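You operate a simulated robot arm through the tools that you are given. There is no shell and no other tool.

You run a simulated robot arm. Do the job below in one go: nothing can be reset, and whatever is moved stays where it is left.

TASK
Press the pink stack from the shelf's row of five onto the white stack on the press tray.
Fine: pile it on, shut the tray, press till the ribs show, then pull the tray out.

Only the result counts: the job must be done as asked and must still hold three seconds after the hand-in. Knocking over, shifting, dropping, spilling or breaking anything else fails it.

THE ROBOT
A 7-joint arm with a two-finger gripper, fixed in place. Base frame: the origin is at the foot of the arm, x ahead of it, y to its left, z up; the work surface is at about z = 820. Lengths are in mm, angles in degrees, forces in N, time in s.
With the tool pointing down near the work surface it reaches from about 380 to 780 mm from the base axis. Its first joint turns from -143.0 to 143.0 degrees. Payload 2.45 kg.
The TCP is the grasp point between the finger pads, 26 mm short of the fingertips. In the tool frame z runs along the fingers and y along their closing line. Largest opening 96 mm; the body of the gripper starts 69 mm behind the TCP.
Orientation is told as [roll, pitch, yaw] about the base's x, y, z axes, in that order, counted from this pose: with the fingers straight down and closing along the base's y, the tool's x points along the base's -x, its y along +y and its z along -z.

THE INTERFACE
- The arm moves only by the tool drive_tool. Its argument "increments" is one flat list of numbers, 7 for each row, row after row: the shift along the base's x, y, z in units of 150 mm (1.0 is 150 mm), then the turn, a rotation vector about the base's x, y, z in units of 60 degrees (1.0 is 60 degrees), then the gripper command, from -1 (shut) to 1 (fully open), values between in proportion. In form: [x, y, z, ax, ay, az, claw, x, y, z, ax, ay, az, claw, ...]. A call has 1 to 20 rows; each row is the pose to reach, as a shift and turn from the pose commanded when the call began. A call with a number of a shift or a turn outside -1 to 1 is refused whole. Rows are played at 5 a second. More than 50 mm and 8.6 degrees between two rows, or a gripper value outside its range, and nothing of the call is played. Where a pose cannot be reached the arm comes as near as it can. A force on the tool above 80 N (or 10 N above the force at the start of the call, whichever is more), or a blocked arm, ends the call early, and 0.2 s more pass. Each finger halts on what it meets, pressing with about 21 N; the grip force reading is that of the motor and also rises with nothing between the fingers. The clock runs only during rows and for 0.2 s after the last one: add rows that repeat a pose to give the fingers time. The reply holds the time, the measured pose of the TCP, the force on the tool along the base axes, the opening and the grip force, in the units named above and with some noise, with the torque about the TCP (base axes, N m) and any sound that the robot's microphone picked up.
- Cameras (640 x 400 px; columns grow to the right, rows downward): "scene" is fixed at [399.2, -498.8, 1664.4]; the picture's right is [0.62, 0.78, 0.00], its down [0.77, -0.61, -0.18] and it looks along [-0.14, 0.11, -0.98] (base axes); focal length 214 px, centre (320, 200). "wrist" rides on the gripper at [82, 3, -98] in the tool frame; the picture's right is [-0.04, 1.00, 0.00], its down [-0.73, -0.03, -0.68] and it looks along [-0.68, -0.03, 0.73] (tool axes); focal length 256 px, centre (320, 200). There is no depth. A picture from a camera that has moved, and an enlarged one, comes with that camera's place and axes in the base frame and with its lens.
- camera(camera): a new picture of that camera. No time passes.
- slide_trunk(by): slides the trunk up (or, below 0, down) by that many mm; the arm rides with it, the base frame stays. It gives what a move gives, with no picture.
- close_up(camera, box): a new picture of the part [left, top, right, bottom] of that camera's present view, enlarged. No time passes.
- close_job(): hands the job in; it is judged then, once.

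Places have to be worked out from the pictures, the camera data and where the tool is seen. Open the gripper and draw the arm clear of the work before you hand the job in, unless the task says otherwise.

The tools are called after "Request:" by a JSON object that holds its "name" and its "arguments". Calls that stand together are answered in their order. drive_tool: Moves the arm, as the interface text tells. Its arguments: {"type":"object","properties":{"increments":{"type":"array","items":{"type":"number"}}},"required":["increments"]} The other tools are called the same way: slide_trunk (by) slides the trunk up or down; camera (camera) takes a picture; close_up (camera, box) takes an enlarged picture of a part of a camera's view; close_job () hands the job in.

At the start:

```text
t: 0.0
tool_pos: [271.1, -301.7, 1326.2]
ee_rot: [-0.1, 0.0, 0.1]
force: [0.3, 0.4, -0.7]
ft_torque: [0.04, -0.01, 0.0]
grip_width: 96.0
grip_force: 0.0
trunk travel left (down, up): [-610.0, 30.0]
```

scene: 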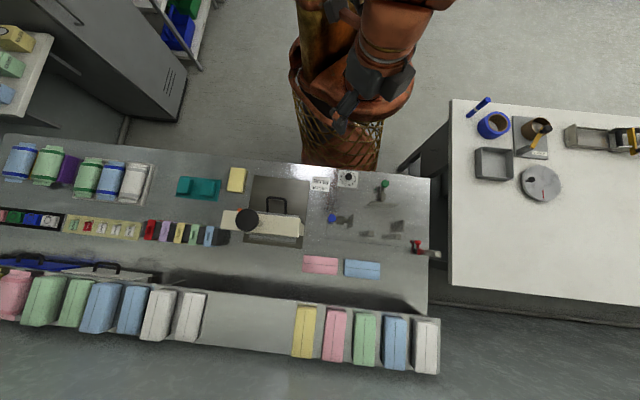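
wrist: 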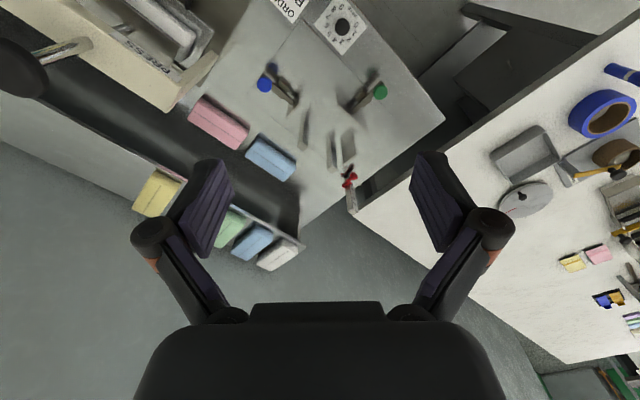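

I start by looking closely at the press area, the shelf row and the labels before moving anything.

Request:
{"name": "close_up", "arguments": {"camera": "scene", "box": [210, 160, 450, 310]}}

Request:
{"name": "close_up", "arguments": {"camera": "scene", "box": [270, 280, 450, 392]}}

Request:
{"name": "close_up", "arguments": {"camera": "wrist", "box": [120, 0, 440, 200]}}

```text
2.67 times, centred on (330, 235) of scene
camera zoom: at [399.2, -498.8, 1664.4], right [0.62, 0.78, 0.0], down [0.77, -0.61, -0.18], along [-0.14, 0.11, -0.98], focal length 572 px, centre (293, 107)
```

zoom: 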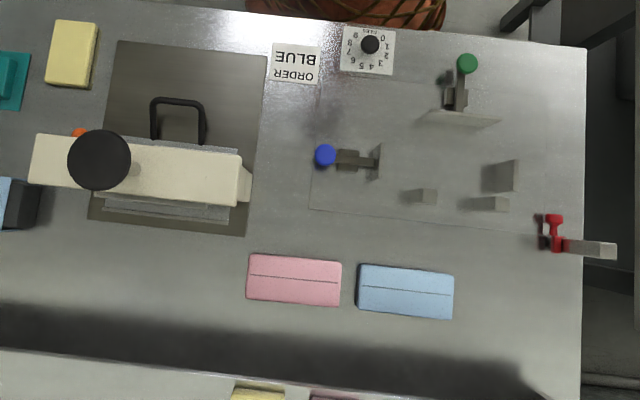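

```text
3.56 times, centred on (360, 336) of scene
camera zoom: at [399.2, -498.8, 1664.4], right [0.62, 0.78, 0.0], down [0.77, -0.61, -0.18], along [-0.14, 0.11, -0.98], focal length 763 px, centre (178, -284)
```

zoom: 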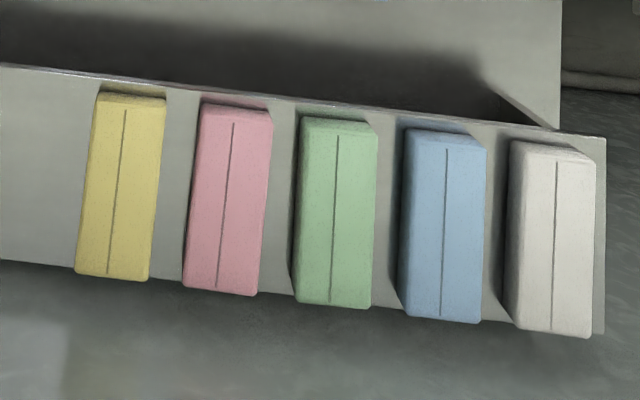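

```text
2.00 times, centred on (280, 100) of wrist
camera zoom: at [189.2, -297.4, 1424.1], right [0.04, 1.0, 0.0], down [0.73, -0.03, 0.68], along [0.68, -0.03, -0.73], focal length 512 px, centre (400, 400)
```

zoom: 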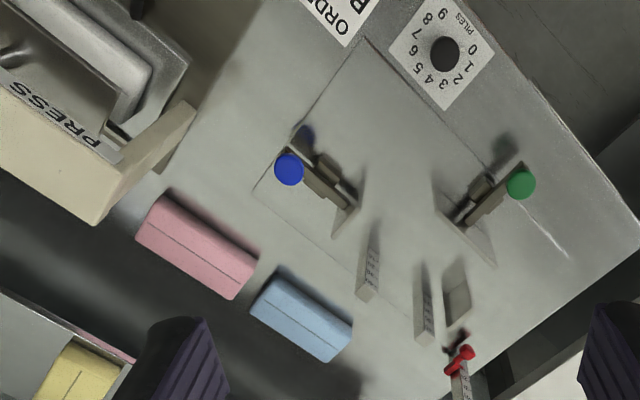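

The shelf row of five looks raised above the bench at its far edge, with the pink one second from the left; the press is the cream beam with the black knob and handle. I turn the hand in place to look toward the shelf.

Request:
{"name": "drive_tool", "arguments": {"increments": [0, 0, 0, 0, 0, -0.13, 1, 0.05, 0, 0, 0, 0, -0.26, 1, 0.1, 0, 0, 0, 0, -0.39, 1, 0.15, 0, 0, 0, 0, -0.52, 1, 0.2, 0, 0, 0, 0, -0.64, 1]}}

Request:
{"name": "camera", "arguments": {"camera": "wrist"}}

```text
t: 1.2
tool_pos: [300.9, -300.0, 1325.3]
ee_rot: [0.1, 0.1, -38.5]
force: [-0.6, 0.0, 1.3]
ft_torque: [-0.03, -0.01, -0.01]
grip_width: 96.0
grip_force: 0.0
trunk travel left (down, up): [-610.0, 30.0]
```

```text
taken
camera wrist: at [238.9, -247.4, 1425.0], right [0.65, 0.76, 0.0], down [0.56, -0.48, 0.68], along [0.51, -0.44, -0.73], focal length 256 px, centre (320, 200)
```

wrist: 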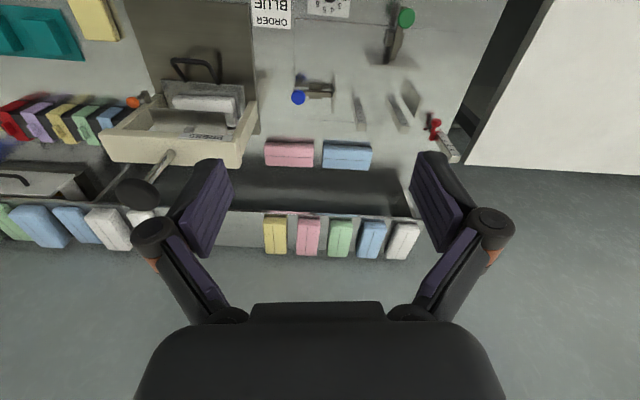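

The press is an arch with a lever ending in a black knob, and the tray with its loop handle holds the white stack. I enlarge the press and the shelf row.

Request:
{"name": "close_up", "arguments": {"camera": "wrist", "box": [90, 30, 290, 220]}}

Request:
{"name": "close_up", "arguments": {"camera": "wrist", "box": [200, 130, 460, 290]}}

Request:
{"name": "camera", "arguments": {"camera": "scene"}}

```text
2.11 times, centred on (190, 125) of wrist
camera zoom: at [238.9, -247.4, 1425.0], right [0.65, 0.76, 0.0], down [0.56, -0.48, 0.68], along [0.51, -0.44, -0.73], focal length 539 px, centre (594, 358)
```

zoom: 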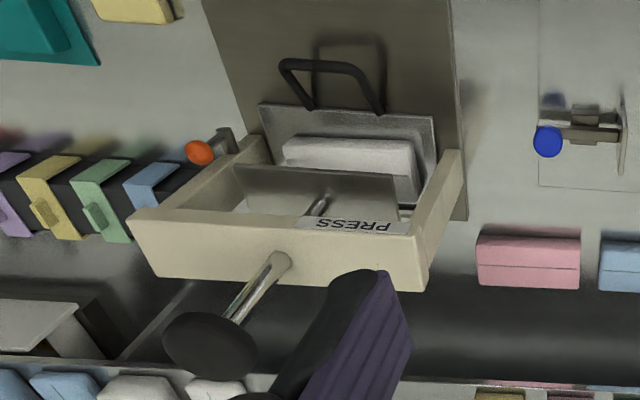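

```text
2.46 times, centred on (330, 210) of wrist
camera zoom: at [238.9, -247.4, 1425.0], right [0.65, 0.76, 0.0], down [0.56, -0.48, 0.68], along [0.51, -0.44, -0.73], focal length 630 px, centre (295, 175)
```

zoom: 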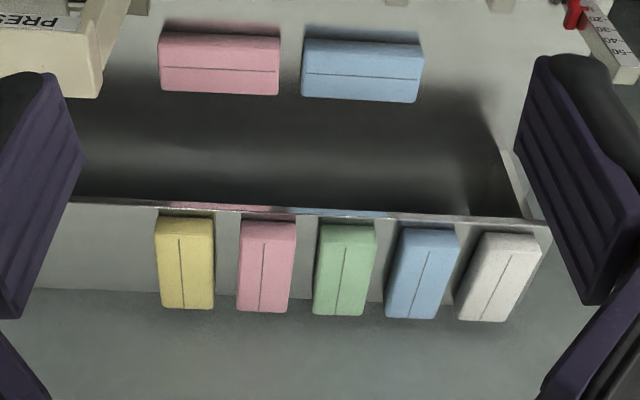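

```text
taken
```

scene: 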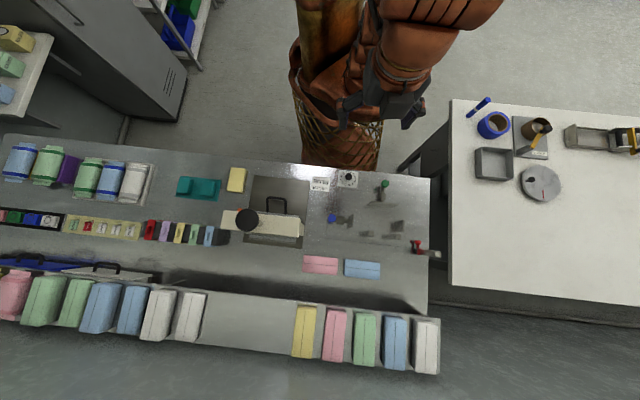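

The knob sits on a vertical rod through the arch (about [250, -612, 1135]), and the shelf pink's top is near [642, -638, 978], about 905 mm out. I move the hand toward the press to see the tray, platen and orange part from the robot side.

Request:
{"name": "drive_tool", "arguments": {"increments": [-0.187, -0.12, -0.16, 0, 0, 0, 1, -0.373, -0.24, -0.32, 0, 0, 0, 1, -0.56, -0.36, -0.48, 0, 0, 0, 1, -0.747, -0.48, -0.64, 0, 0, 0, 1, -0.933, -0.6, -0.8, 0, 0, 0, 1]}}

Request:
{"name": "camera", "arguments": {"camera": "wrist"}}

```text
t: 2.4
tool_pos: [160.6, -390.9, 1208.4]
ee_rot: [0.0, 0.1, -38.4]
force: [0.4, 0.5, -0.5]
ft_torque: [-0.01, 0.04, 0.01]
grip_width: 95.8
grip_force: 0.2
trunk travel left (down, up): [-610.0, 30.0]
```

```text
taken
camera wrist: at [98.4, -338.1, 1306.0], right [0.65, 0.76, 0.0], down [0.56, -0.48, 0.68], along [0.51, -0.44, -0.73], focal length 256 px, centre (320, 200)
```

wrist: 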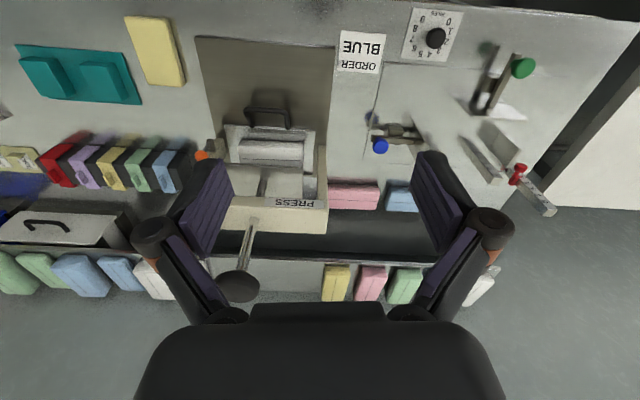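

I step further left along the bench and lower, to look straight at the press front.

Request:
{"name": "drive_tool", "arguments": {"increments": [-0.1, -0.1, -0.2, 0, 0, 0, 1, -0.2, -0.2, -0.4, 0, 0, 0, 1, -0.3, -0.3, -0.6, 0, 0, 0, 1, -0.4, -0.4, -0.75, 0, 0, 0, 1]}}

Request:
{"name": "camera", "arguments": {"camera": "wrist"}}

```text
t: 3.4
tool_pos: [102.9, -447.3, 1092.1]
ee_rot: [0.1, 0.1, -38.4]
force: [0.4, 0.1, -0.3]
ft_torque: [-0.02, 0.0, 0.01]
grip_width: 96.0
grip_force: 0.0
trunk travel left (down, up): [-610.0, 30.0]
```

```text
taken
camera wrist: at [40.1, -394.5, 1190.5], right [0.65, 0.76, 0.0], down [0.56, -0.48, 0.68], along [0.51, -0.44, -0.73], focal length 256 px, centre (320, 200)
```

wrist: 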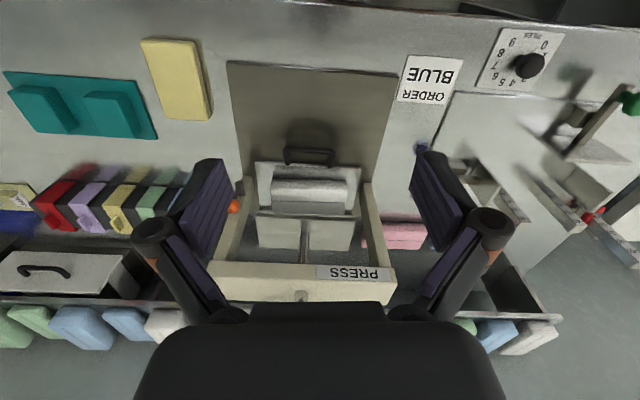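

Request:
{"name": "close_up", "arguments": {"camera": "wrist", "box": [200, 50, 430, 310]}}

Request:
{"name": "close_up", "arguments": {"camera": "wrist", "box": [200, 140, 400, 280]}}

```text
1.54 times, centred on (315, 180) of wrist
camera zoom: at [40.1, -394.5, 1190.5], right [0.65, 0.76, 0.0], down [0.56, -0.48, 0.68], along [0.51, -0.44, -0.73], focal length 394 px, centre (328, 231)
```

zoom: 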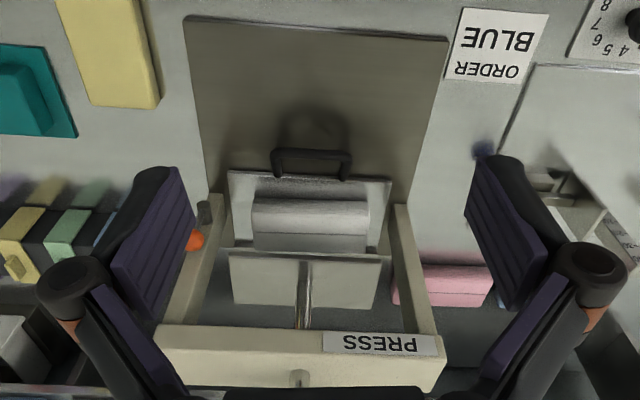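

```text
2.86 times, centred on (300, 210) of wrist
camera zoom: at [40.1, -394.5, 1190.5], right [0.65, 0.76, 0.0], down [0.56, -0.48, 0.68], along [0.51, -0.44, -0.73], focal length 731 px, centre (377, 171)
```

zoom: 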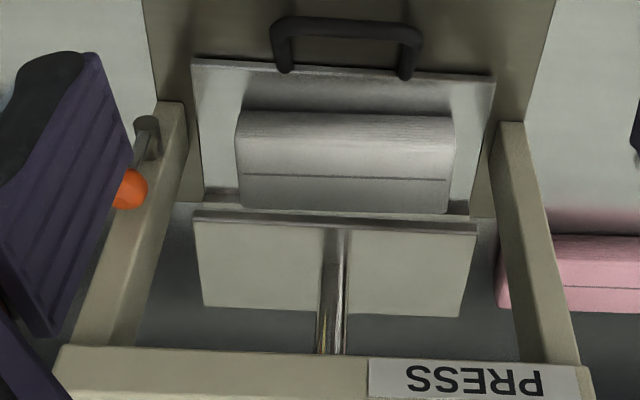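

The posts, crossbeam, rod and platen are clear now; the bench and press run at about 45° in the base frame (along-bench u = [0.71, 0.71], outward w = [0.71, -0.71]). I square the hand's yaw to -45° and then tilt it outward to view the press nearly level and judge heights.

Request:
{"name": "drive_tool", "arguments": {"increments": [0.0, 0.0, -0.2, 0, 0, -0.055, 1, 0.0, 0.0, -0.45, 0, 0, -0.11, 1]}}

Request:
{"name": "drive_tool", "arguments": {"increments": [0.02, -0.02, -0.08, -0.094, -0.094, 0, 1, 0.04, -0.04, -0.16, -0.188, -0.188, 0, 1, 0.06, -0.06, -0.24, -0.283, -0.283, 0, 1, 0.08, -0.08, -0.32, -0.377, -0.377, 0, 1, 0.1, -0.1, -0.4, -0.471, -0.471, 0, 1]}}

Request:
{"name": "camera", "arguments": {"camera": "wrist"}}

```text
t: 4.0
tool_pos: [100.6, -451.8, 1025.8]
ee_rot: [0.0, -0.1, -45.0]
force: [-0.5, 0.1, 0.5]
ft_torque: [-0.01, 0.01, -0.02]
grip_width: 95.6
grip_force: 0.1
trunk travel left (down, up): [-610.0, 30.0]
```

```text
t: 5.2
tool_pos: [116.9, -466.6, 966.4]
ee_rot: [0.1, -40.1, -45.1]
force: [-0.1, -0.6, 0.1]
ft_torque: [0.0, 0.04, 0.0]
grip_width: 95.9
grip_force: 0.1
trunk travel left (down, up): [-610.0, 30.0]
```

```text
taken
camera wrist: at [29.9, -374.6, 988.9], right [0.73, 0.68, 0.03], down [0.07, -0.11, 0.99], along [0.68, -0.72, -0.13], focal length 256 px, centre (320, 200)
```

wrist: 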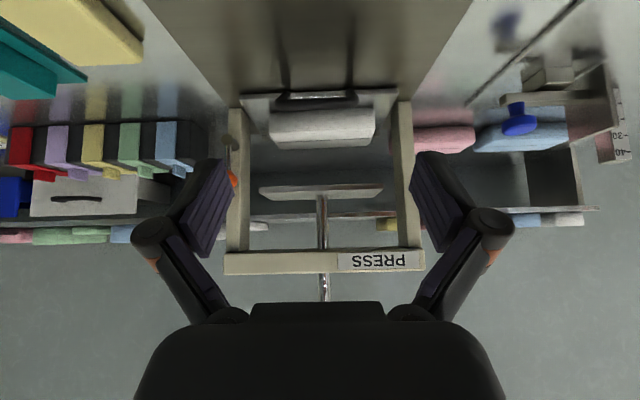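

Request:
{"name": "close_up", "arguments": {"camera": "wrist", "box": [200, 70, 440, 220]}}

Request:
{"name": "close_up", "arguments": {"camera": "wrist", "box": [210, 80, 410, 280]}}

```text
2.67 times, centred on (320, 145) of wrist
camera zoom: at [29.9, -374.6, 988.9], right [0.73, 0.68, 0.03], down [0.07, -0.11, 0.99], along [0.68, -0.72, -0.13], focal length 683 px, centre (320, 347)
```

zoom: 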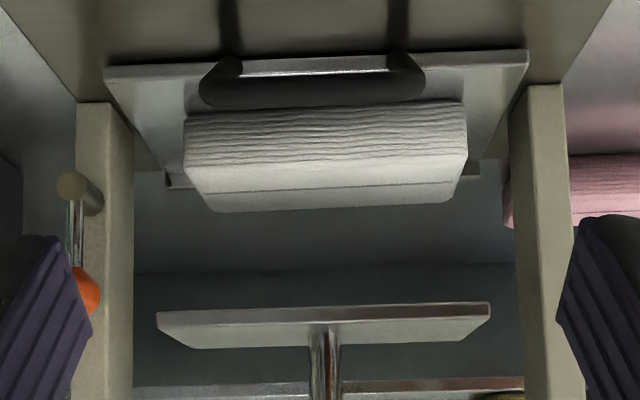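

```text
2.00 times, centred on (310, 180) of wrist
camera zoom: at [29.9, -374.6, 988.9], right [0.73, 0.68, 0.03], down [0.07, -0.11, 0.99], along [0.68, -0.72, -0.13], focal length 512 px, centre (340, 240)
```

zoom: 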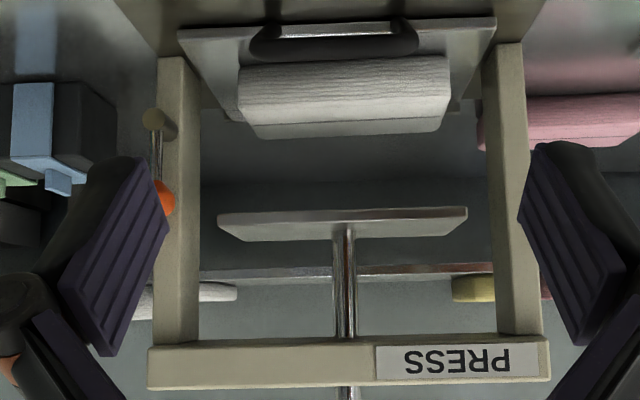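

The stacks have wavy sheet edges and a fold on top; the white stack sits at w≈612, z≈838–866 right under the platen (bottom z≈932), so the tray is currently shut and must be opened first by its loop handle (bar near w≈499, z≈875, u≈-252). I un-tilt the hand and turn it so the fingers close along w.

Request:
{"name": "drive_tool", "arguments": {"increments": [0, 0, 0.06, 0.094, 0.094, 0, 1, 0, 0, 0.12, 0.188, 0.188, 0, 1, 0, 0, 0.18, 0.283, 0.283, 0, 1, 0, 0, 0.24, 0.377, 0.377, 0, 1, 0, 0, 0.3, 0.471, 0.471, 0, 1]}}

Request:
{"name": "drive_tool", "arguments": {"increments": [0, 0, 0.0, 0, 0, -0.125, 1, 0, 0, 0.0, 0, 0, -0.25, 1, 0, 0, 0.0, 0, 0, -0.375, 1, 0, 0, 0, 0, 0, -0.5, 1, 0, 0, 0, 0, 0, -0.625, 1, 0, 0, 0, 0, 0, -0.75, 1]}}

Request:
{"name": "drive_tool", "arguments": {"increments": [0, 0, 0.0, 0, 0, -0.125, 1, 0, 0, 0.0, 0, 0, -0.25, 1, 0, 0, 0.0, 0, 0, -0.375, 1, 0, 0, 0, 0, 0, -0.5, 1, 0, 0, 0, 0, 0, -0.625, 1, 0, 0, 0, 0, 0, -0.75, 1]}}

Request:
{"name": "camera", "arguments": {"camera": "wrist"}}

Request:
{"name": "camera", "arguments": {"camera": "scene"}}

```text
t: 6.4
tool_pos: [116.2, -465.4, 1010.5]
ee_rot: [0.1, 0.3, -44.9]
force: [0.5, -0.7, -0.1]
ft_torque: [-0.02, 0.01, -0.01]
grip_width: 95.8
grip_force: 0.2
trunk travel left (down, up): [-610.0, 30.0]
```

```text
t: 7.8
tool_pos: [115.8, -465.1, 1011.3]
ee_rot: [-0.1, 0.0, -90.1]
force: [0.4, 0.6, 0.3]
ft_torque: [0.01, 0.02, 0.0]
grip_width: 96.2
grip_force: 0.0
trunk travel left (down, up): [-610.0, 30.0]
```

```text
t: 9.2
tool_pos: [116.7, -465.8, 1011.0]
ee_rot: [0.0, 0.0, -135.1]
force: [-0.1, 0.6, -0.6]
ft_torque: [-0.02, -0.01, 0.01]
grip_width: 95.9
grip_force: 0.1
trunk travel left (down, up): [-610.0, 30.0]
```

```text
taken
camera wrist: at [175.7, -410.1, 1109.1], right [0.68, -0.74, 0.0], down [-0.54, -0.5, 0.68], along [-0.5, -0.46, -0.73], focal length 256 px, centre (320, 200)
```

wrist: 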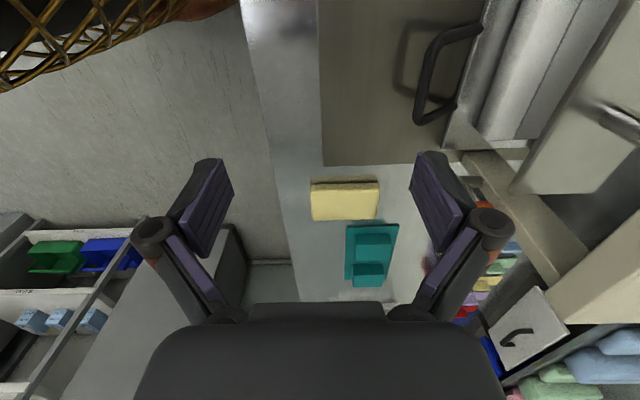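

```text
taken
```

scene: 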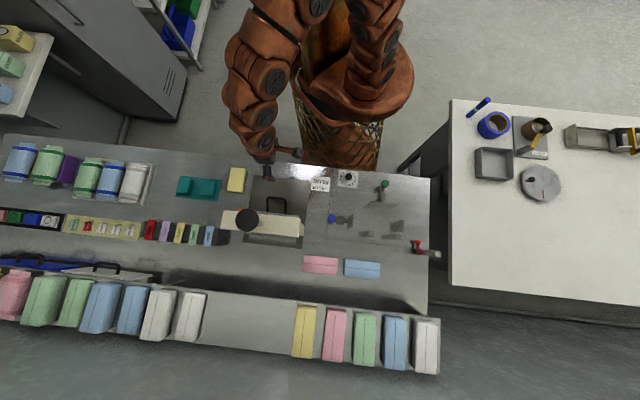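

The loop handle is in view at the upper right; I enlarge it to fix its place.

Request:
{"name": "close_up", "arguments": {"camera": "wrist", "box": [380, 0, 540, 130]}}

```text
3.08 times, centred on (460, 65) of wrist
camera zoom: at [175.7, -410.1, 1109.1], right [0.68, -0.74, 0.0], down [-0.54, -0.5, 0.68], along [-0.5, -0.46, -0.73], focal length 788 px, centre (-111, 615)
```

zoom: 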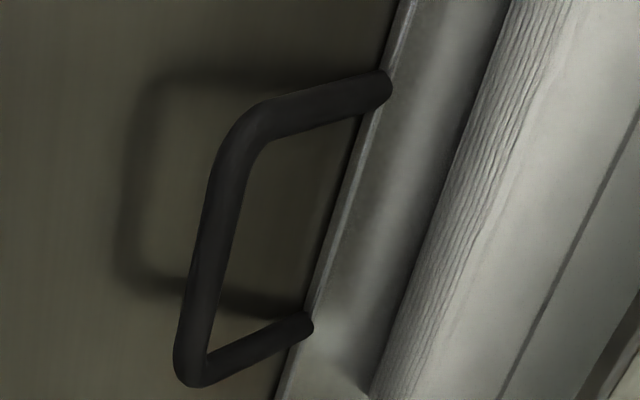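

The bar is centred near u≈-250, w≈505, z≈871 (base about [180, -534, 871]). I move over it with the fingers half open, stopping above it to check.

Request:
{"name": "drive_tool", "arguments": {"increments": [0.14, -0.15, -0.1, 0, 0, 0, 0.5, 0.28, -0.3, -0.2, 0, 0, 0, 0.0, 0.424, -0.454, -0.34, 0, 0, 0, 0.0, 0.424, -0.454, -0.34, 0, 0, 0, 0.0]}}

Request:
{"name": "camera", "arguments": {"camera": "wrist"}}

Request:
{"name": "close_up", "arguments": {"camera": "scene", "box": [210, 140, 350, 260]}}

```text
t: 10.2
tool_pos: [179.5, -533.1, 959.6]
ee_rot: [-0.1, 0.0, -134.9]
force: [-0.2, -0.2, 0.1]
ft_torque: [0.0, -0.02, 0.01]
grip_width: 48.0
grip_force: 0.0
trunk travel left (down, up): [-610.0, 30.0]
```

```text
taken
camera wrist: at [238.9, -478.3, 1057.5], right [0.68, -0.74, 0.0], down [-0.54, -0.5, 0.68], along [-0.5, -0.46, -0.73], focal length 256 px, centre (320, 200)
```

wrist: 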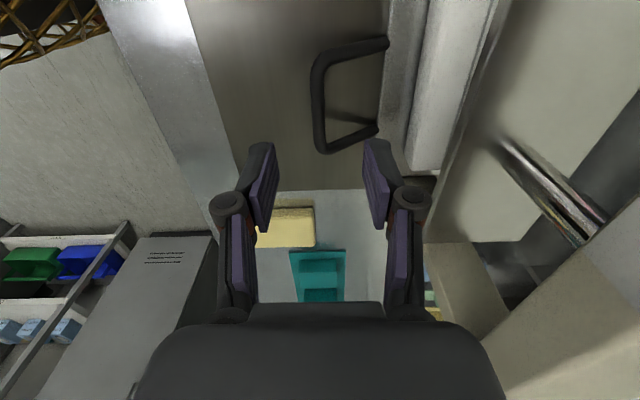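

```text
3.33 times, centred on (280, 200) of scene
camera zoom: at [399.2, -498.8, 1664.4], right [0.62, 0.78, 0.0], down [0.77, -0.61, -0.18], along [-0.14, 0.11, -0.98], focal length 715 px, centre (453, 200)
```

zoom: 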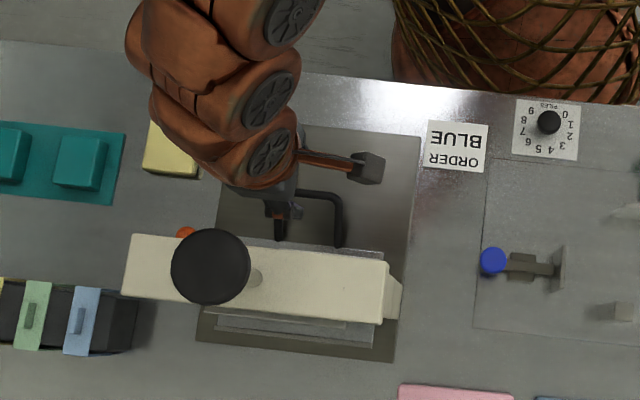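

The bar shows centred between the fingers (w≈502, u≈-246). I descend to z≈870 and close on it.

Request:
{"name": "drive_tool", "arguments": {"increments": [0, 0, -0.2, 0, 0, 0, 0, 0, 0, -0.4, 0, 0, 0, 0, 0, 0, -0.59, 0, 0, 0, 0, 0, 0, -0.59, 0, 0, 0, 0]}}

Request:
{"name": "camera", "arguments": {"camera": "wrist"}}

```text
t: 11.2
tool_pos: [179.0, -533.3, 869.8]
ee_rot: [0.0, 0.1, -135.0]
force: [0.3, 0.7, -0.3]
ft_torque: [0.03, -0.01, 0.01]
grip_width: 47.8
grip_force: 0.0
trunk travel left (down, up): [-610.0, 30.0]
```

```text
taken
camera wrist: at [238.9, -478.0, 967.6], right [0.68, -0.73, 0.0], down [-0.54, -0.5, 0.68], along [-0.5, -0.46, -0.73], focal length 256 px, centre (320, 200)
```

wrist: 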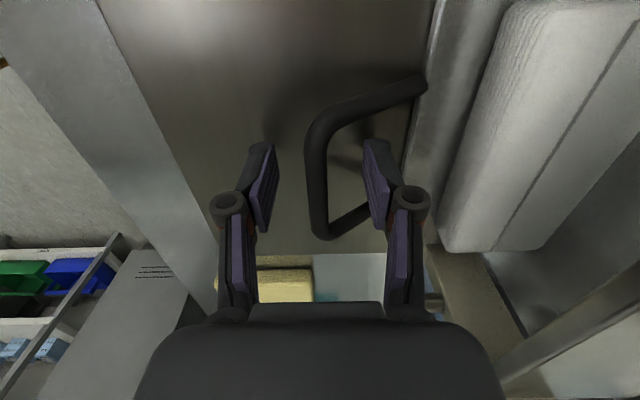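

The bar sits between the fingers, so I close on it and wait for the grip.

Request:
{"name": "drive_tool", "arguments": {"increments": [0, 0, 0, 0, 0, 0, -1, 0, 0, 0, 0, 0, 0, -1, 0, 0, 0, 0, 0, 0, -1, 0, 0, 0, 0, 0, 0, -1, 0, 0, 0, 0, 0, 0, -1]}}

```text
t: 12.4
tool_pos: [179.3, -533.0, 869.7]
ee_rot: [0.0, 0.0, -135.1]
force: [-1.8, 1.7, -0.9]
ft_torque: [-0.07, 0.0, 0.84]
grip_width: 8.5
grip_force: 36.3
trunk travel left (down, up): [-610.0, 30.0]
```

The grip holds an 8.5 mm bar. I pull gently toward the robot by 30 mm and read the force.

Request:
{"name": "drive_tool", "arguments": {"increments": [-0.0236, 0.0236, 0, 0, 0, 0, -1, -0.0471, 0.0471, 0, 0, 0, 0, -1, -0.0707, 0.0707, 0, 0, 0, 0, -1, -0.0943, 0.0943, 0, 0, 0, 0, -1, -0.118, 0.118, 0, 0, 0, 0, -1, -0.141, 0.141, 0, 0, 0, 0, -1]}}

Request:
{"name": "camera", "arguments": {"camera": "wrist"}}

```text
t: 13.8
tool_pos: [159.3, -511.9, 870.6]
ee_rot: [-0.3, 0.2, -135.0]
force: [-3.0, -2.9, -31.4]
ft_torque: [0.14, -0.14, 0.82]
grip_width: 8.2
grip_force: 36.1
trunk travel left (down, up): [-610.0, 30.0]
```

```text
taken
camera wrist: at [218.1, -457.5, 968.0], right [0.68, -0.74, 0.0], down [-0.54, -0.5, 0.68], along [-0.5, -0.46, -0.74], focal length 256 px, centre (320, 200)
```

wrist: 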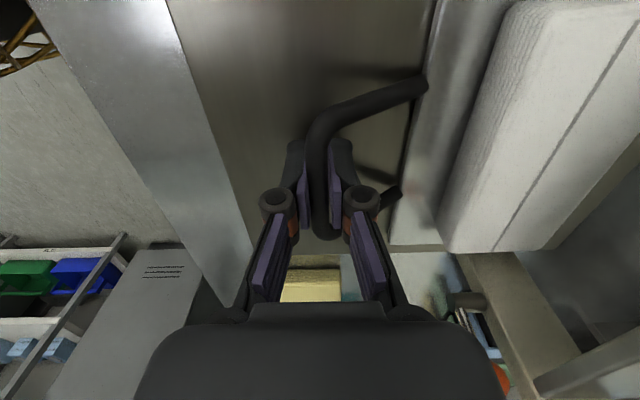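

The tray follows smoothly, with only some vertical strain (about -31 N). I keep pulling another 50 mm while easing the height down slightly.

Request:
{"name": "drive_tool", "arguments": {"increments": [-0.0471, 0.0471, -0.008, 0, 0, 0, -1, -0.0943, 0.0943, -0.01, 0, 0, 0, -1, -0.141, 0.141, -0.01, 0, 0, 0, -1, -0.1886, 0.1886, -0.01, 0, 0, 0, -1, -0.2357, 0.2357, -0.01, 0, 0, 0, -1, -0.2357, 0.2357, -0.01, 0, 0, 0, -1]}}

Request:
{"name": "camera", "arguments": {"camera": "wrist"}}

```text
t: 15.2
tool_pos: [123.5, -477.8, 870.0]
ee_rot: [-0.1, -0.1, -135.0]
force: [3.6, 3.5, -9.0]
ft_torque: [0.21, -0.13, 0.86]
grip_width: 8.2
grip_force: 36.1
trunk travel left (down, up): [-610.0, 30.0]
```

```text
taken
camera wrist: at [183.3, -422.4, 968.1], right [0.68, -0.73, 0.0], down [-0.54, -0.5, 0.68], along [-0.5, -0.46, -0.73], focal length 256 px, centre (320, 200)
```

wrist: 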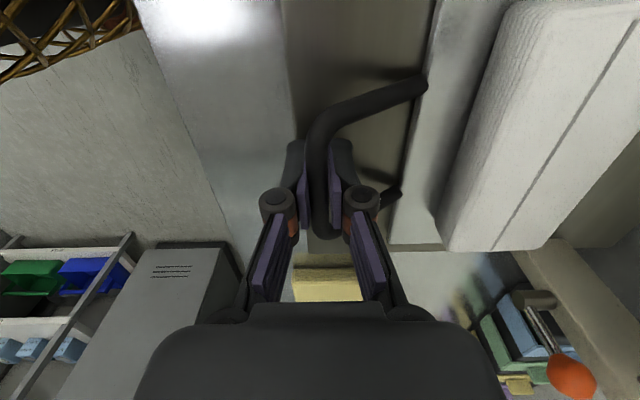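

The tray is out about 79 mm and still free. I pull another 40 mm, watching for an end stop.

Request:
{"name": "drive_tool", "arguments": {"increments": [-0.0471, 0.0471, 0, 0, 0, 0, -1, -0.0943, 0.0943, 0, 0, 0, 0, -1, -0.141, 0.141, 0, 0, 0, 0, -1, -0.1886, 0.1886, 0, 0, 0, 0, -1, -0.1886, 0.1886, 0, 0, 0, 0, -1]}}

Request:
{"name": "camera", "arguments": {"camera": "wrist"}}

Request:
{"name": "close_up", "arguments": {"camera": "scene", "box": [210, 140, 350, 260]}}

```text
t: 16.4
tool_pos: [94.9, -449.6, 870.5]
ee_rot: [0.1, 0.0, -135.1]
force: [5.3, 5.2, -13.8]
ft_torque: [-0.09, 0.04, 0.89]
grip_width: 8.4
grip_force: 35.7
trunk travel left (down, up): [-610.0, 30.0]
```

```text
taken
camera wrist: at [154.9, -394.0, 968.1], right [0.68, -0.73, 0.0], down [-0.54, -0.5, 0.68], along [-0.5, -0.46, -0.73], focal length 256 px, centre (320, 200)
```

wrist: 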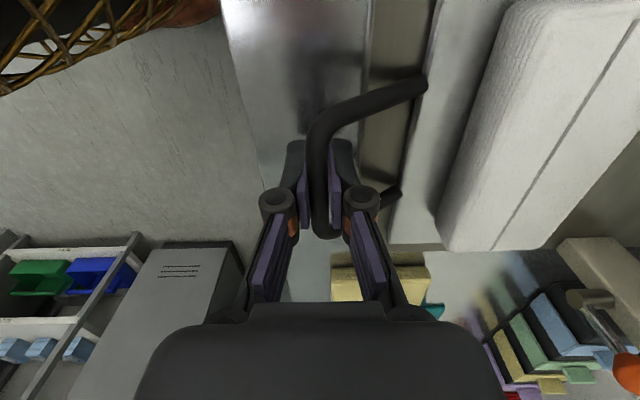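

```text
3.33 times, centred on (280, 200) of scene
camera zoom: at [399.2, -498.8, 1664.4], right [0.62, 0.78, 0.0], down [0.77, -0.61, -0.18], along [-0.14, 0.11, -0.98], focal length 715 px, centre (453, 200)
```

zoom: 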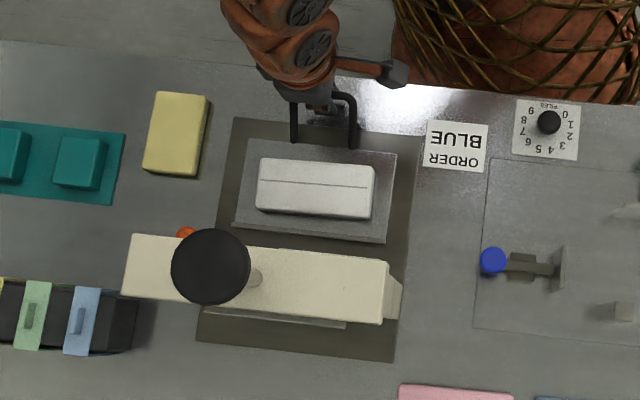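

The tray is well out (handle at w≈385) with the white stack on it in the clear. I open the fingers and rise straight up.

Request:
{"name": "drive_tool", "arguments": {"increments": [0, 0, 0, 0, 0, 0, 0, 0, 0, 0, 0, 0, 0, 0, 0, 0, 0, 0, 0, 0, 0, 0, 0, 0, 0, 0, 0, 0]}}

Request:
{"name": "drive_tool", "arguments": {"increments": [0, 0, 0.25, 0, 0, 0, 0, 0, 0, 0.5, 0, 0, 0, 0, 0, 0, 0.75, 0, 0, 0, 0, 0, 0, 1.0, 0, 0, 0, 0]}}

Request:
{"name": "camera", "arguments": {"camera": "wrist"}}

```text
t: 17.4
tool_pos: [95.1, -449.0, 869.9]
ee_rot: [0.0, -0.1, -135.0]
force: [-0.3, 0.7, 0.0]
ft_torque: [0.01, -0.02, -0.01]
grip_width: 47.7
grip_force: 0.1
trunk travel left (down, up): [-610.0, 30.0]
```

```text
t: 18.4
tool_pos: [94.9, -449.3, 1019.8]
ee_rot: [-0.1, 0.1, -135.0]
force: [0.0, 0.0, -0.4]
ft_torque: [0.03, 0.03, 0.0]
grip_width: 47.9
grip_force: 0.1
trunk travel left (down, up): [-610.0, 30.0]
```

```text
taken
camera wrist: at [154.6, -392.9, 1117.7], right [0.68, -0.73, 0.0], down [-0.54, -0.5, 0.68], along [-0.5, -0.46, -0.73], focal length 256 px, centre (320, 200)
```

wrist: 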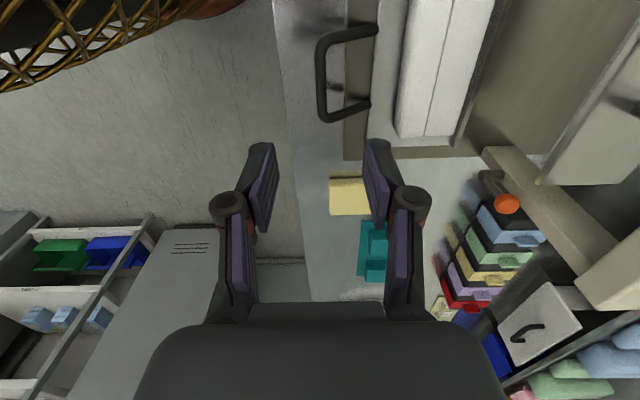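

Next I turn back to yaw -45° and travel to a viewpoint in front of the shelf row.

Request:
{"name": "drive_tool", "arguments": {"increments": [0.14, 0.053, 0.13, 0, 0, 0.125, 1, 0.28, 0.107, 0.26, 0, 0, 0.25, 1, 0.42, 0.16, 0.39, 0, 0, 0.375, 1, 0.56, 0.213, 0.52, 0, 0, 0.5, 1, 0.7, 0.267, 0.65, 0, 0, 0.625, 1, 0.86, 0.32, 0.77, 0, 0, 0.75, 1]}}

Request:
{"name": "drive_tool", "arguments": {"increments": [0.14, 0.053, 0.13, 0, 0, 0.125, 1, 0.28, 0.107, 0.26, 0, 0, 0.25, 1, 0.42, 0.16, 0.39, 0, 0, 0.375, 1, 0.56, 0.213, 0.52, 0, 0, 0.5, 1, 0.7, 0.267, 0.65, 0, 0, 0.625, 1, 0.86, 0.32, 0.77, 0, 0, 0.75, 1]}}

Request:
{"name": "camera", "arguments": {"camera": "wrist"}}

```text
t: 19.8
tool_pos: [224.4, -399.1, 1134.5]
ee_rot: [-0.1, 0.1, -89.8]
force: [-0.3, 0.5, 0.1]
ft_torque: [0.02, 0.0, 0.04]
grip_width: 96.1
grip_force: 0.0
trunk travel left (down, up): [-610.0, 30.0]
```

```text
t: 21.2
tool_pos: [352.1, -352.6, 1250.0]
ee_rot: [0.0, 0.0, -44.9]
force: [0.0, -0.8, -0.2]
ft_torque: [-0.01, -0.02, 0.03]
grip_width: 95.7
grip_force: 0.1
trunk travel left (down, up): [-610.0, 30.0]
```

```text
taken
camera wrist: at [295.2, -291.8, 1348.6], right [0.73, 0.68, 0.0], down [0.5, -0.54, 0.68], along [0.46, -0.5, -0.73], focal length 256 px, centre (320, 200)
```

wrist: 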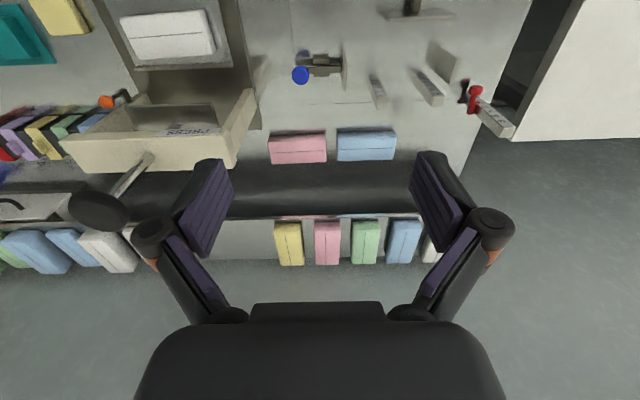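

I move outward along w by 120 mm for a closer look at the pink shelf stack.

Request:
{"name": "drive_tool", "arguments": {"increments": [0.19, -0.19, -0.05, 0, 0, 0, 1, 0.38, -0.38, -0.1, 0, 0, 0, 1, 0.566, -0.566, -0.2, 0, 0, 0, 1]}}

Request:
{"name": "camera", "arguments": {"camera": "wrist"}}

Request:
{"name": "close_up", "arguments": {"camera": "wrist", "box": [230, 150, 430, 275]}}

```text
t: 22.0
tool_pos: [437.9, -436.7, 1218.7]
ee_rot: [0.0, -0.1, -45.1]
force: [-0.8, 0.0, 0.5]
ft_torque: [-0.05, -0.05, 0.01]
grip_width: 95.7
grip_force: 0.0
trunk travel left (down, up): [-610.0, 30.0]
```

```text
taken
camera wrist: at [382.5, -377.0, 1318.4], right [0.73, 0.68, 0.0], down [0.5, -0.54, 0.68], along [0.46, -0.5, -0.73], focal length 256 px, centre (320, 200)
```

wrist: 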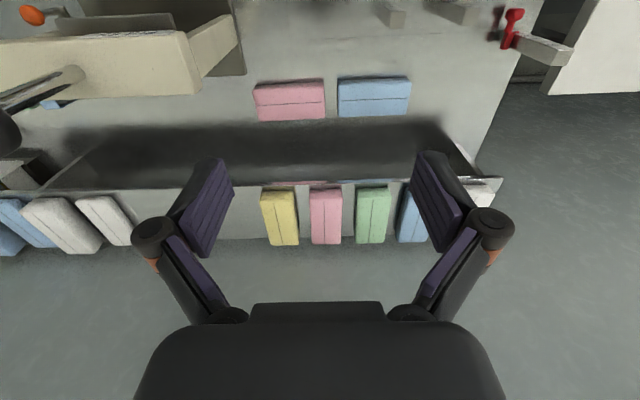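

```text
3.20 times, centred on (330, 212) of wrist
camera zoom: at [382.5, -377.0, 1318.4], right [0.73, 0.68, 0.0], down [0.5, -0.54, 0.68], along [0.46, -0.5, -0.73], focal length 819 px, centre (288, 160)
```

zoom: 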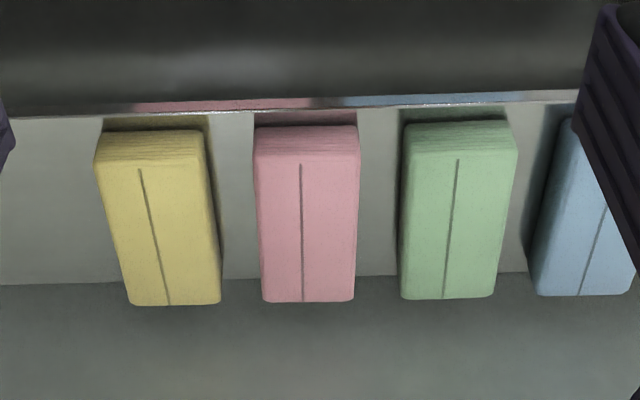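

From two views the shelf pink spans u≈-28…30, w≈839…970, z≈962…988, with about 25 mm gaps to its neighbours. I test reach by moving further out above the row with the tool still vertical.

Request:
{"name": "drive_tool", "arguments": {"increments": [0.177, -0.177, -0.1, 0, 0, 0, 1, 0.354, -0.354, -0.2, 0, 0, 0, 1, 0.53, -0.53, -0.3, 0, 0, 0, 1, 0.707, -0.707, -0.5, 0, 0, 0, 1, 0.707, -0.707, -0.5, 0, 0, 0, 1]}}

Request:
{"name": "camera", "arguments": {"camera": "wrist"}}

Request:
{"name": "camera", "arguments": {"camera": "scene"}}

```text
t: 23.2
tool_pos: [504.2, -469.3, 1153.2]
ee_rot: [0.0, 0.0, -45.1]
force: [0.7, 0.0, 0.1]
ft_torque: [-0.03, -0.01, -0.02]
grip_width: 96.1
grip_force: 0.0
out of reach, approached as far as the arm can: row 1, 2, 3, 4, 5
trunk travel left (down, up): [-610.0, 30.0]
```

```text
taken
camera wrist: at [448.5, -408.8, 1251.2], right [0.74, 0.68, 0.0], down [0.5, -0.54, 0.68], along [0.46, -0.5, -0.73], focal length 256 px, centre (320, 200)
```

wrist: 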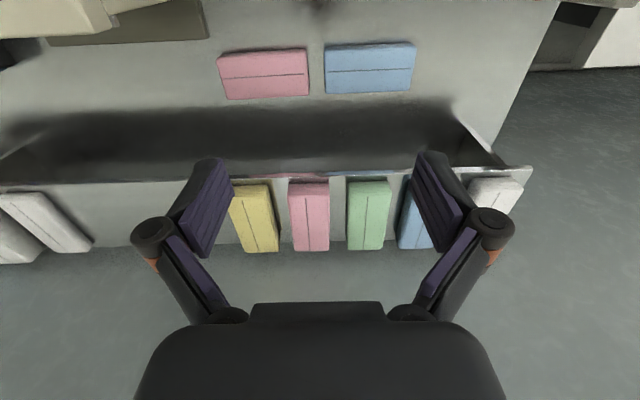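

```text
taken
```

scene: 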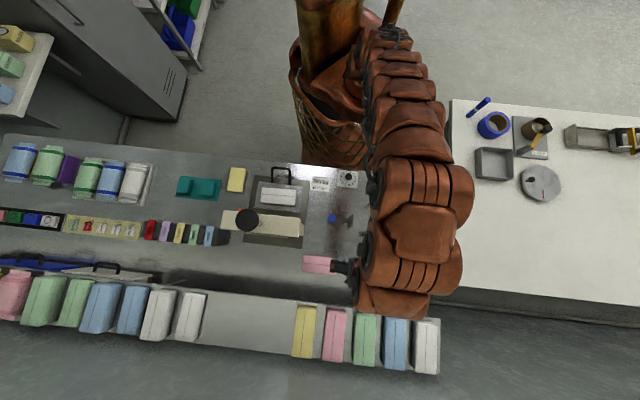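

Vertical reach stops near r≈690 at this height, so the shelf stack needs the hand tilted outward (about 50°). I first back off along -w to see which pose the commands count from.

Request:
{"name": "drive_tool", "arguments": {"increments": [-0.15, 0.15, 0, 0, 0, 0, 1, -0.3, 0.3, 0, 0, 0, 0, 1, -0.45, 0.45, 0, 0, 0, 0, 1, -0.6, 0.6, 0, 0, 0, 0, 1]}}

```text
t: 24.2
tool_pos: [415.7, -379.2, 1152.8]
ee_rot: [0.0, 0.1, -45.0]
force: [0.9, -1.3, 0.1]
ft_torque: [0.0, 0.03, 0.0]
grip_width: 95.9
grip_force: 0.1
trunk travel left (down, up): [-610.0, 30.0]
```

Commands count from the reached pose. I now tilt the hand 50° outward while centring on u≈0.

Request:
{"name": "drive_tool", "arguments": {"increments": [0.027, -0.067, 0, -0.098, -0.098, 0, 1, 0.055, -0.133, 0, -0.196, -0.196, 0, 1, 0.082, -0.2, 0, -0.295, -0.295, 0, 1, 0.11, -0.267, 0, -0.393, -0.393, 0, 1, 0.137, -0.333, 0, -0.491, -0.491, 0, 1, 0.165, -0.4, 0, -0.589, -0.589, 0, 1]}}

Request:
{"name": "camera", "arguments": {"camera": "wrist"}}

```text
t: 25.6
tool_pos: [442.0, -438.2, 1155.6]
ee_rot: [0.1, -50.2, -45.0]
force: [-0.4, -0.1, 0.5]
ft_torque: [0.01, -0.04, 0.02]
grip_width: 95.9
grip_force: 0.0
trunk travel left (down, up): [-610.0, 30.0]
```

```text
taken
camera wrist: at [353.0, -345.0, 1156.0], right [0.72, 0.69, 0.03], down [-0.06, 0.01, 1.0], along [0.69, -0.72, 0.05], focal length 256 px, centre (320, 200)
```

wrist: 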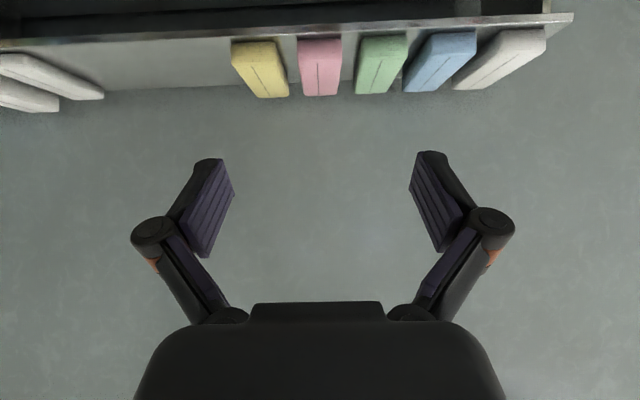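

I move outward and down toward a pre-grasp, then look again from nearer.

Request:
{"name": "drive_tool", "arguments": {"increments": [0.15, -0.16, -0.1, 0, 0, 0, 1, 0.305, -0.315, -0.2, 0, 0, 0, 1, 0.46, -0.47, -0.3, 0, 0, 0, 1, 0.605, -0.62, -0.4, 0, 0, 0, 1]}}

Request:
{"name": "camera", "arguments": {"camera": "wrist"}}

Request:
{"name": "close_up", "arguments": {"camera": "wrist", "box": [220, 0, 420, 125]}}

Request:
{"name": "close_up", "arguments": {"camera": "scene", "box": [270, 260, 450, 385]}}

```text
t: 26.6
tool_pos: [533.3, -531.0, 1096.9]
ee_rot: [0.0, -50.0, -45.0]
force: [-0.3, -0.7, -0.8]
ft_torque: [0.02, 0.01, 0.0]
grip_width: 96.0
grip_force: 0.1
trunk travel left (down, up): [-610.0, 30.0]
```

```text
taken
camera wrist: at [446.3, -437.7, 1096.8], right [0.72, 0.69, 0.03], down [-0.05, 0.01, 1.0], along [0.69, -0.73, 0.05], focal length 256 px, centre (320, 200)
```

wrist: 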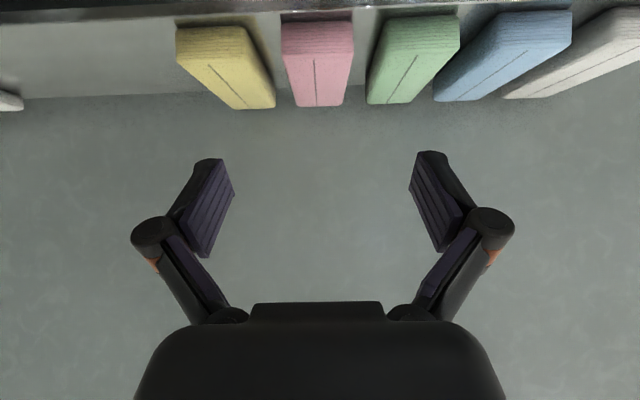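

```text
3.20 times, centred on (320, 62) of wrist
camera zoom: at [446.3, -437.7, 1096.8], right [0.72, 0.69, 0.03], down [-0.05, 0.01, 1.0], along [0.69, -0.73, 0.05], focal length 819 px, centre (320, 640)
```

zoom: 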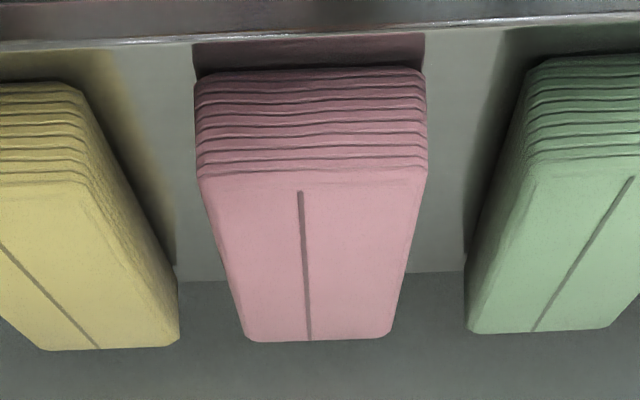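

```text
3.20 times, centred on (360, 322) of scene
camera zoom: at [399.2, -498.8, 1664.4], right [0.62, 0.78, 0.0], down [0.77, -0.61, -0.18], along [-0.14, 0.11, -0.98], focal length 686 px, centre (192, -192)
```

zoom: 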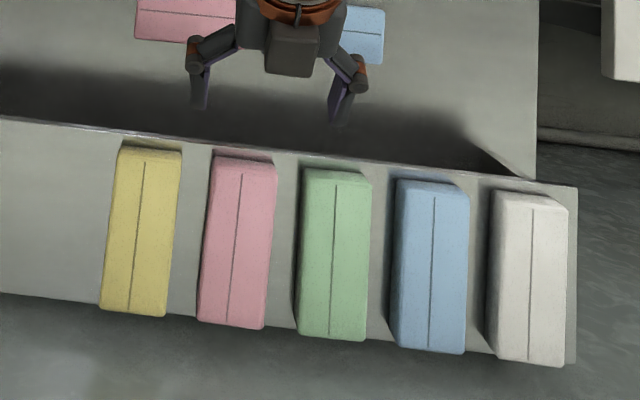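

The pink stack's centre is u≈0.5 with sides near -30/+31, z≈963–990. I go to a pre-grasp about 80 mm back along the finger axis with a 76 mm opening.

Request:
{"name": "drive_tool", "arguments": {"increments": [0.125, -0.125, -0.115, 0, 0, 0, 0.8, 0.25, -0.25, -0.23, 0, 0, 0, 0.583, 0.374, -0.374, -0.347, 0, 0, 0, 0.583, 0.374, -0.374, -0.347, 0, 0, 0, 0.583]}}

Request:
{"name": "camera", "arguments": {"camera": "wrist"}}

Request:
{"name": "close_up", "arguments": {"camera": "scene", "box": [270, 260, 450, 385]}}

```text
t: 27.6
tool_pos: [589.3, -586.3, 1043.8]
ee_rot: [0.0, -50.0, -45.0]
force: [0.5, 1.0, 0.6]
ft_torque: [-0.02, -0.02, 0.03]
grip_width: 75.8
grip_force: 0.2
trunk travel left (down, up): [-610.0, 30.0]
```

```text
taken
camera wrist: at [500.9, -494.2, 1043.7], right [0.72, 0.69, 0.03], down [-0.06, 0.01, 1.0], along [0.69, -0.73, 0.05], focal length 256 px, centre (320, 200)
```

wrist: 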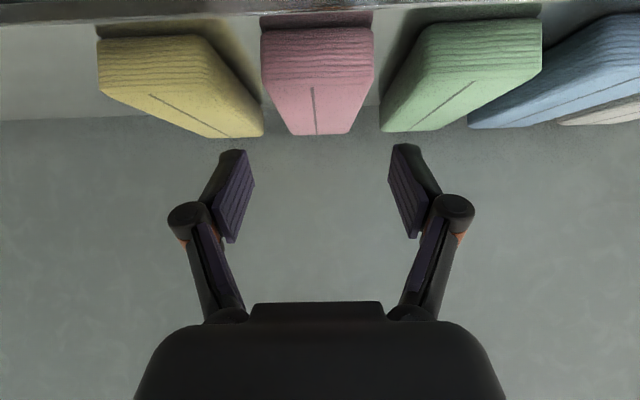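

```text
3.20 times, centred on (360, 322) of scene
camera zoom: at [399.2, -498.8, 1664.4], right [0.62, 0.78, 0.0], down [0.77, -0.61, -0.18], along [-0.14, 0.11, -0.98], focal length 686 px, centre (192, -192)
```

zoom: 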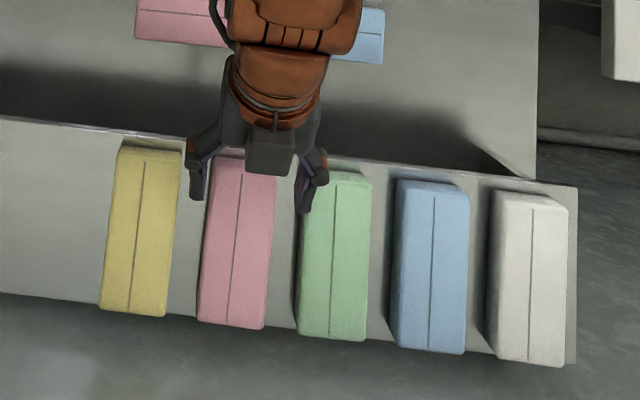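

Alignment holds (stack centre u≈0.7 at the grip point). I move in along the finger axis to TCP w≈893, z≈996, still just above the final depth.

Request:
{"name": "drive_tool", "arguments": {"increments": [0.07, -0.073, -0.08, 0, 0, 0, 0.583, 0.142, -0.147, -0.16, 0, 0, 0, 0.583, 0.214, -0.221, -0.24, 0, 0, 0, 0.583, 0.2855, -0.296, -0.319, 0, 0, 0, 0.583, 0.2855, -0.296, -0.319, 0, 0, 0, 0.583]}}

Request:
{"name": "camera", "arguments": {"camera": "wrist"}}

Request:
{"name": "close_up", "arguments": {"camera": "scene", "box": [290, 280, 410, 365]}}

```text
t: 28.8
tool_pos: [631.1, -630.4, 994.9]
ee_rot: [0.0, -50.0, -44.9]
force: [1.1, -0.7, 0.6]
ft_torque: [-0.01, 0.03, -0.01]
grip_width: 75.8
grip_force: 0.1
trunk travel left (down, up): [-610.0, 30.0]
```

```text
taken
camera wrist: at [542.9, -538.3, 995.9], right [0.72, 0.69, 0.03], down [-0.05, 0.01, 1.0], along [0.69, -0.72, 0.05], focal length 256 px, centre (320, 200)
```

wrist: 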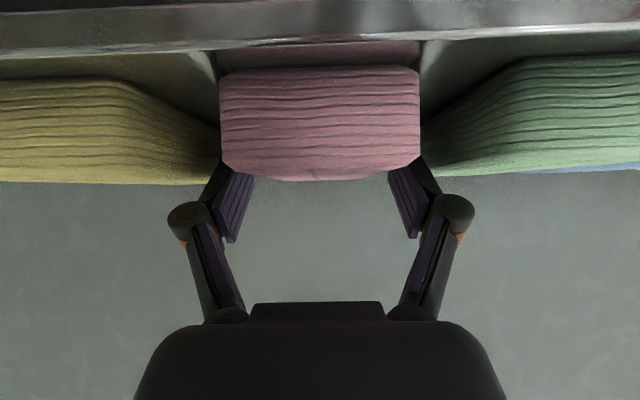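

```text
4.71 times, centred on (350, 322) of scene
camera zoom: at [399.2, -498.8, 1664.4], right [0.62, 0.78, 0.0], down [0.77, -0.61, -0.18], along [-0.14, 0.11, -0.98], focal length 1009 px, centre (179, -376)
```

zoom: 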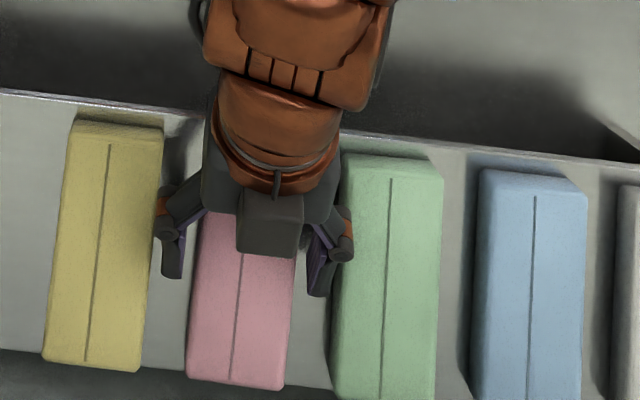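

The fingers straddle the pink stack with clearance on both sides. I lower 4 mm more, then close on it and read the grip.

Request:
{"name": "drive_tool", "arguments": {"increments": [0, 0, -0.013, 0, 0, 0, 0.583, 0, 0, -0.027, 0, 0, 0, 0.583, 0, 0, -0.027, 0, 0, 0, 0.583]}}

Request:
{"name": "drive_tool", "arguments": {"increments": [0, 0, 0, 0, 0, 0, 0.2, 0, 0, 0, 0, 0, 0, 0.0, 0, 0, 0, 0, 0, 0, -0.3, 0, 0, 0, 0, 0, 0, -0.6, 0, 0, 0, 0, 0, 0, -1, 0, 0, 0, 0, 0, 0, -1]}}

Request:
{"name": "camera", "arguments": {"camera": "wrist"}}

```text
t: 29.6
tool_pos: [630.7, -630.1, 992.7]
ee_rot: [0.1, -49.9, -45.0]
force: [-0.4, -0.3, 0.4]
ft_torque: [-0.05, 0.02, 0.0]
grip_width: 75.7
grip_force: 0.1
trunk travel left (down, up): [-610.0, 30.0]
```

```text
t: 31.0
tool_pos: [631.7, -630.7, 992.5]
ee_rot: [0.0, -50.0, -45.0]
force: [0.8, -0.2, 0.8]
ft_torque: [0.0, -0.05, -0.04]
grip_width: 58.9
grip_force: 20.9
trunk travel left (down, up): [-610.0, 30.0]
```

```text
taken
camera wrist: at [542.5, -538.0, 992.5], right [0.72, 0.69, 0.03], down [-0.06, 0.01, 1.0], along [0.69, -0.73, 0.05], focal length 256 px, centre (320, 200)
```

wrist: 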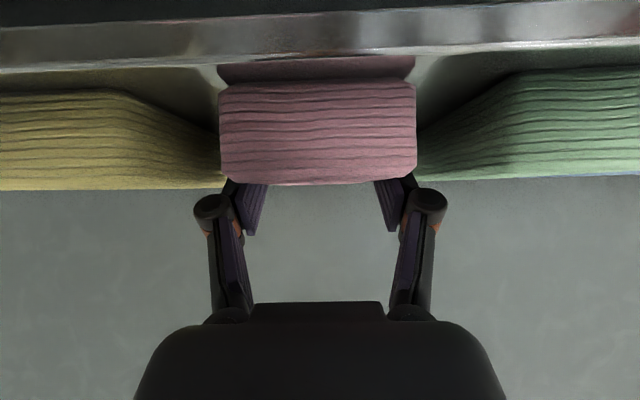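

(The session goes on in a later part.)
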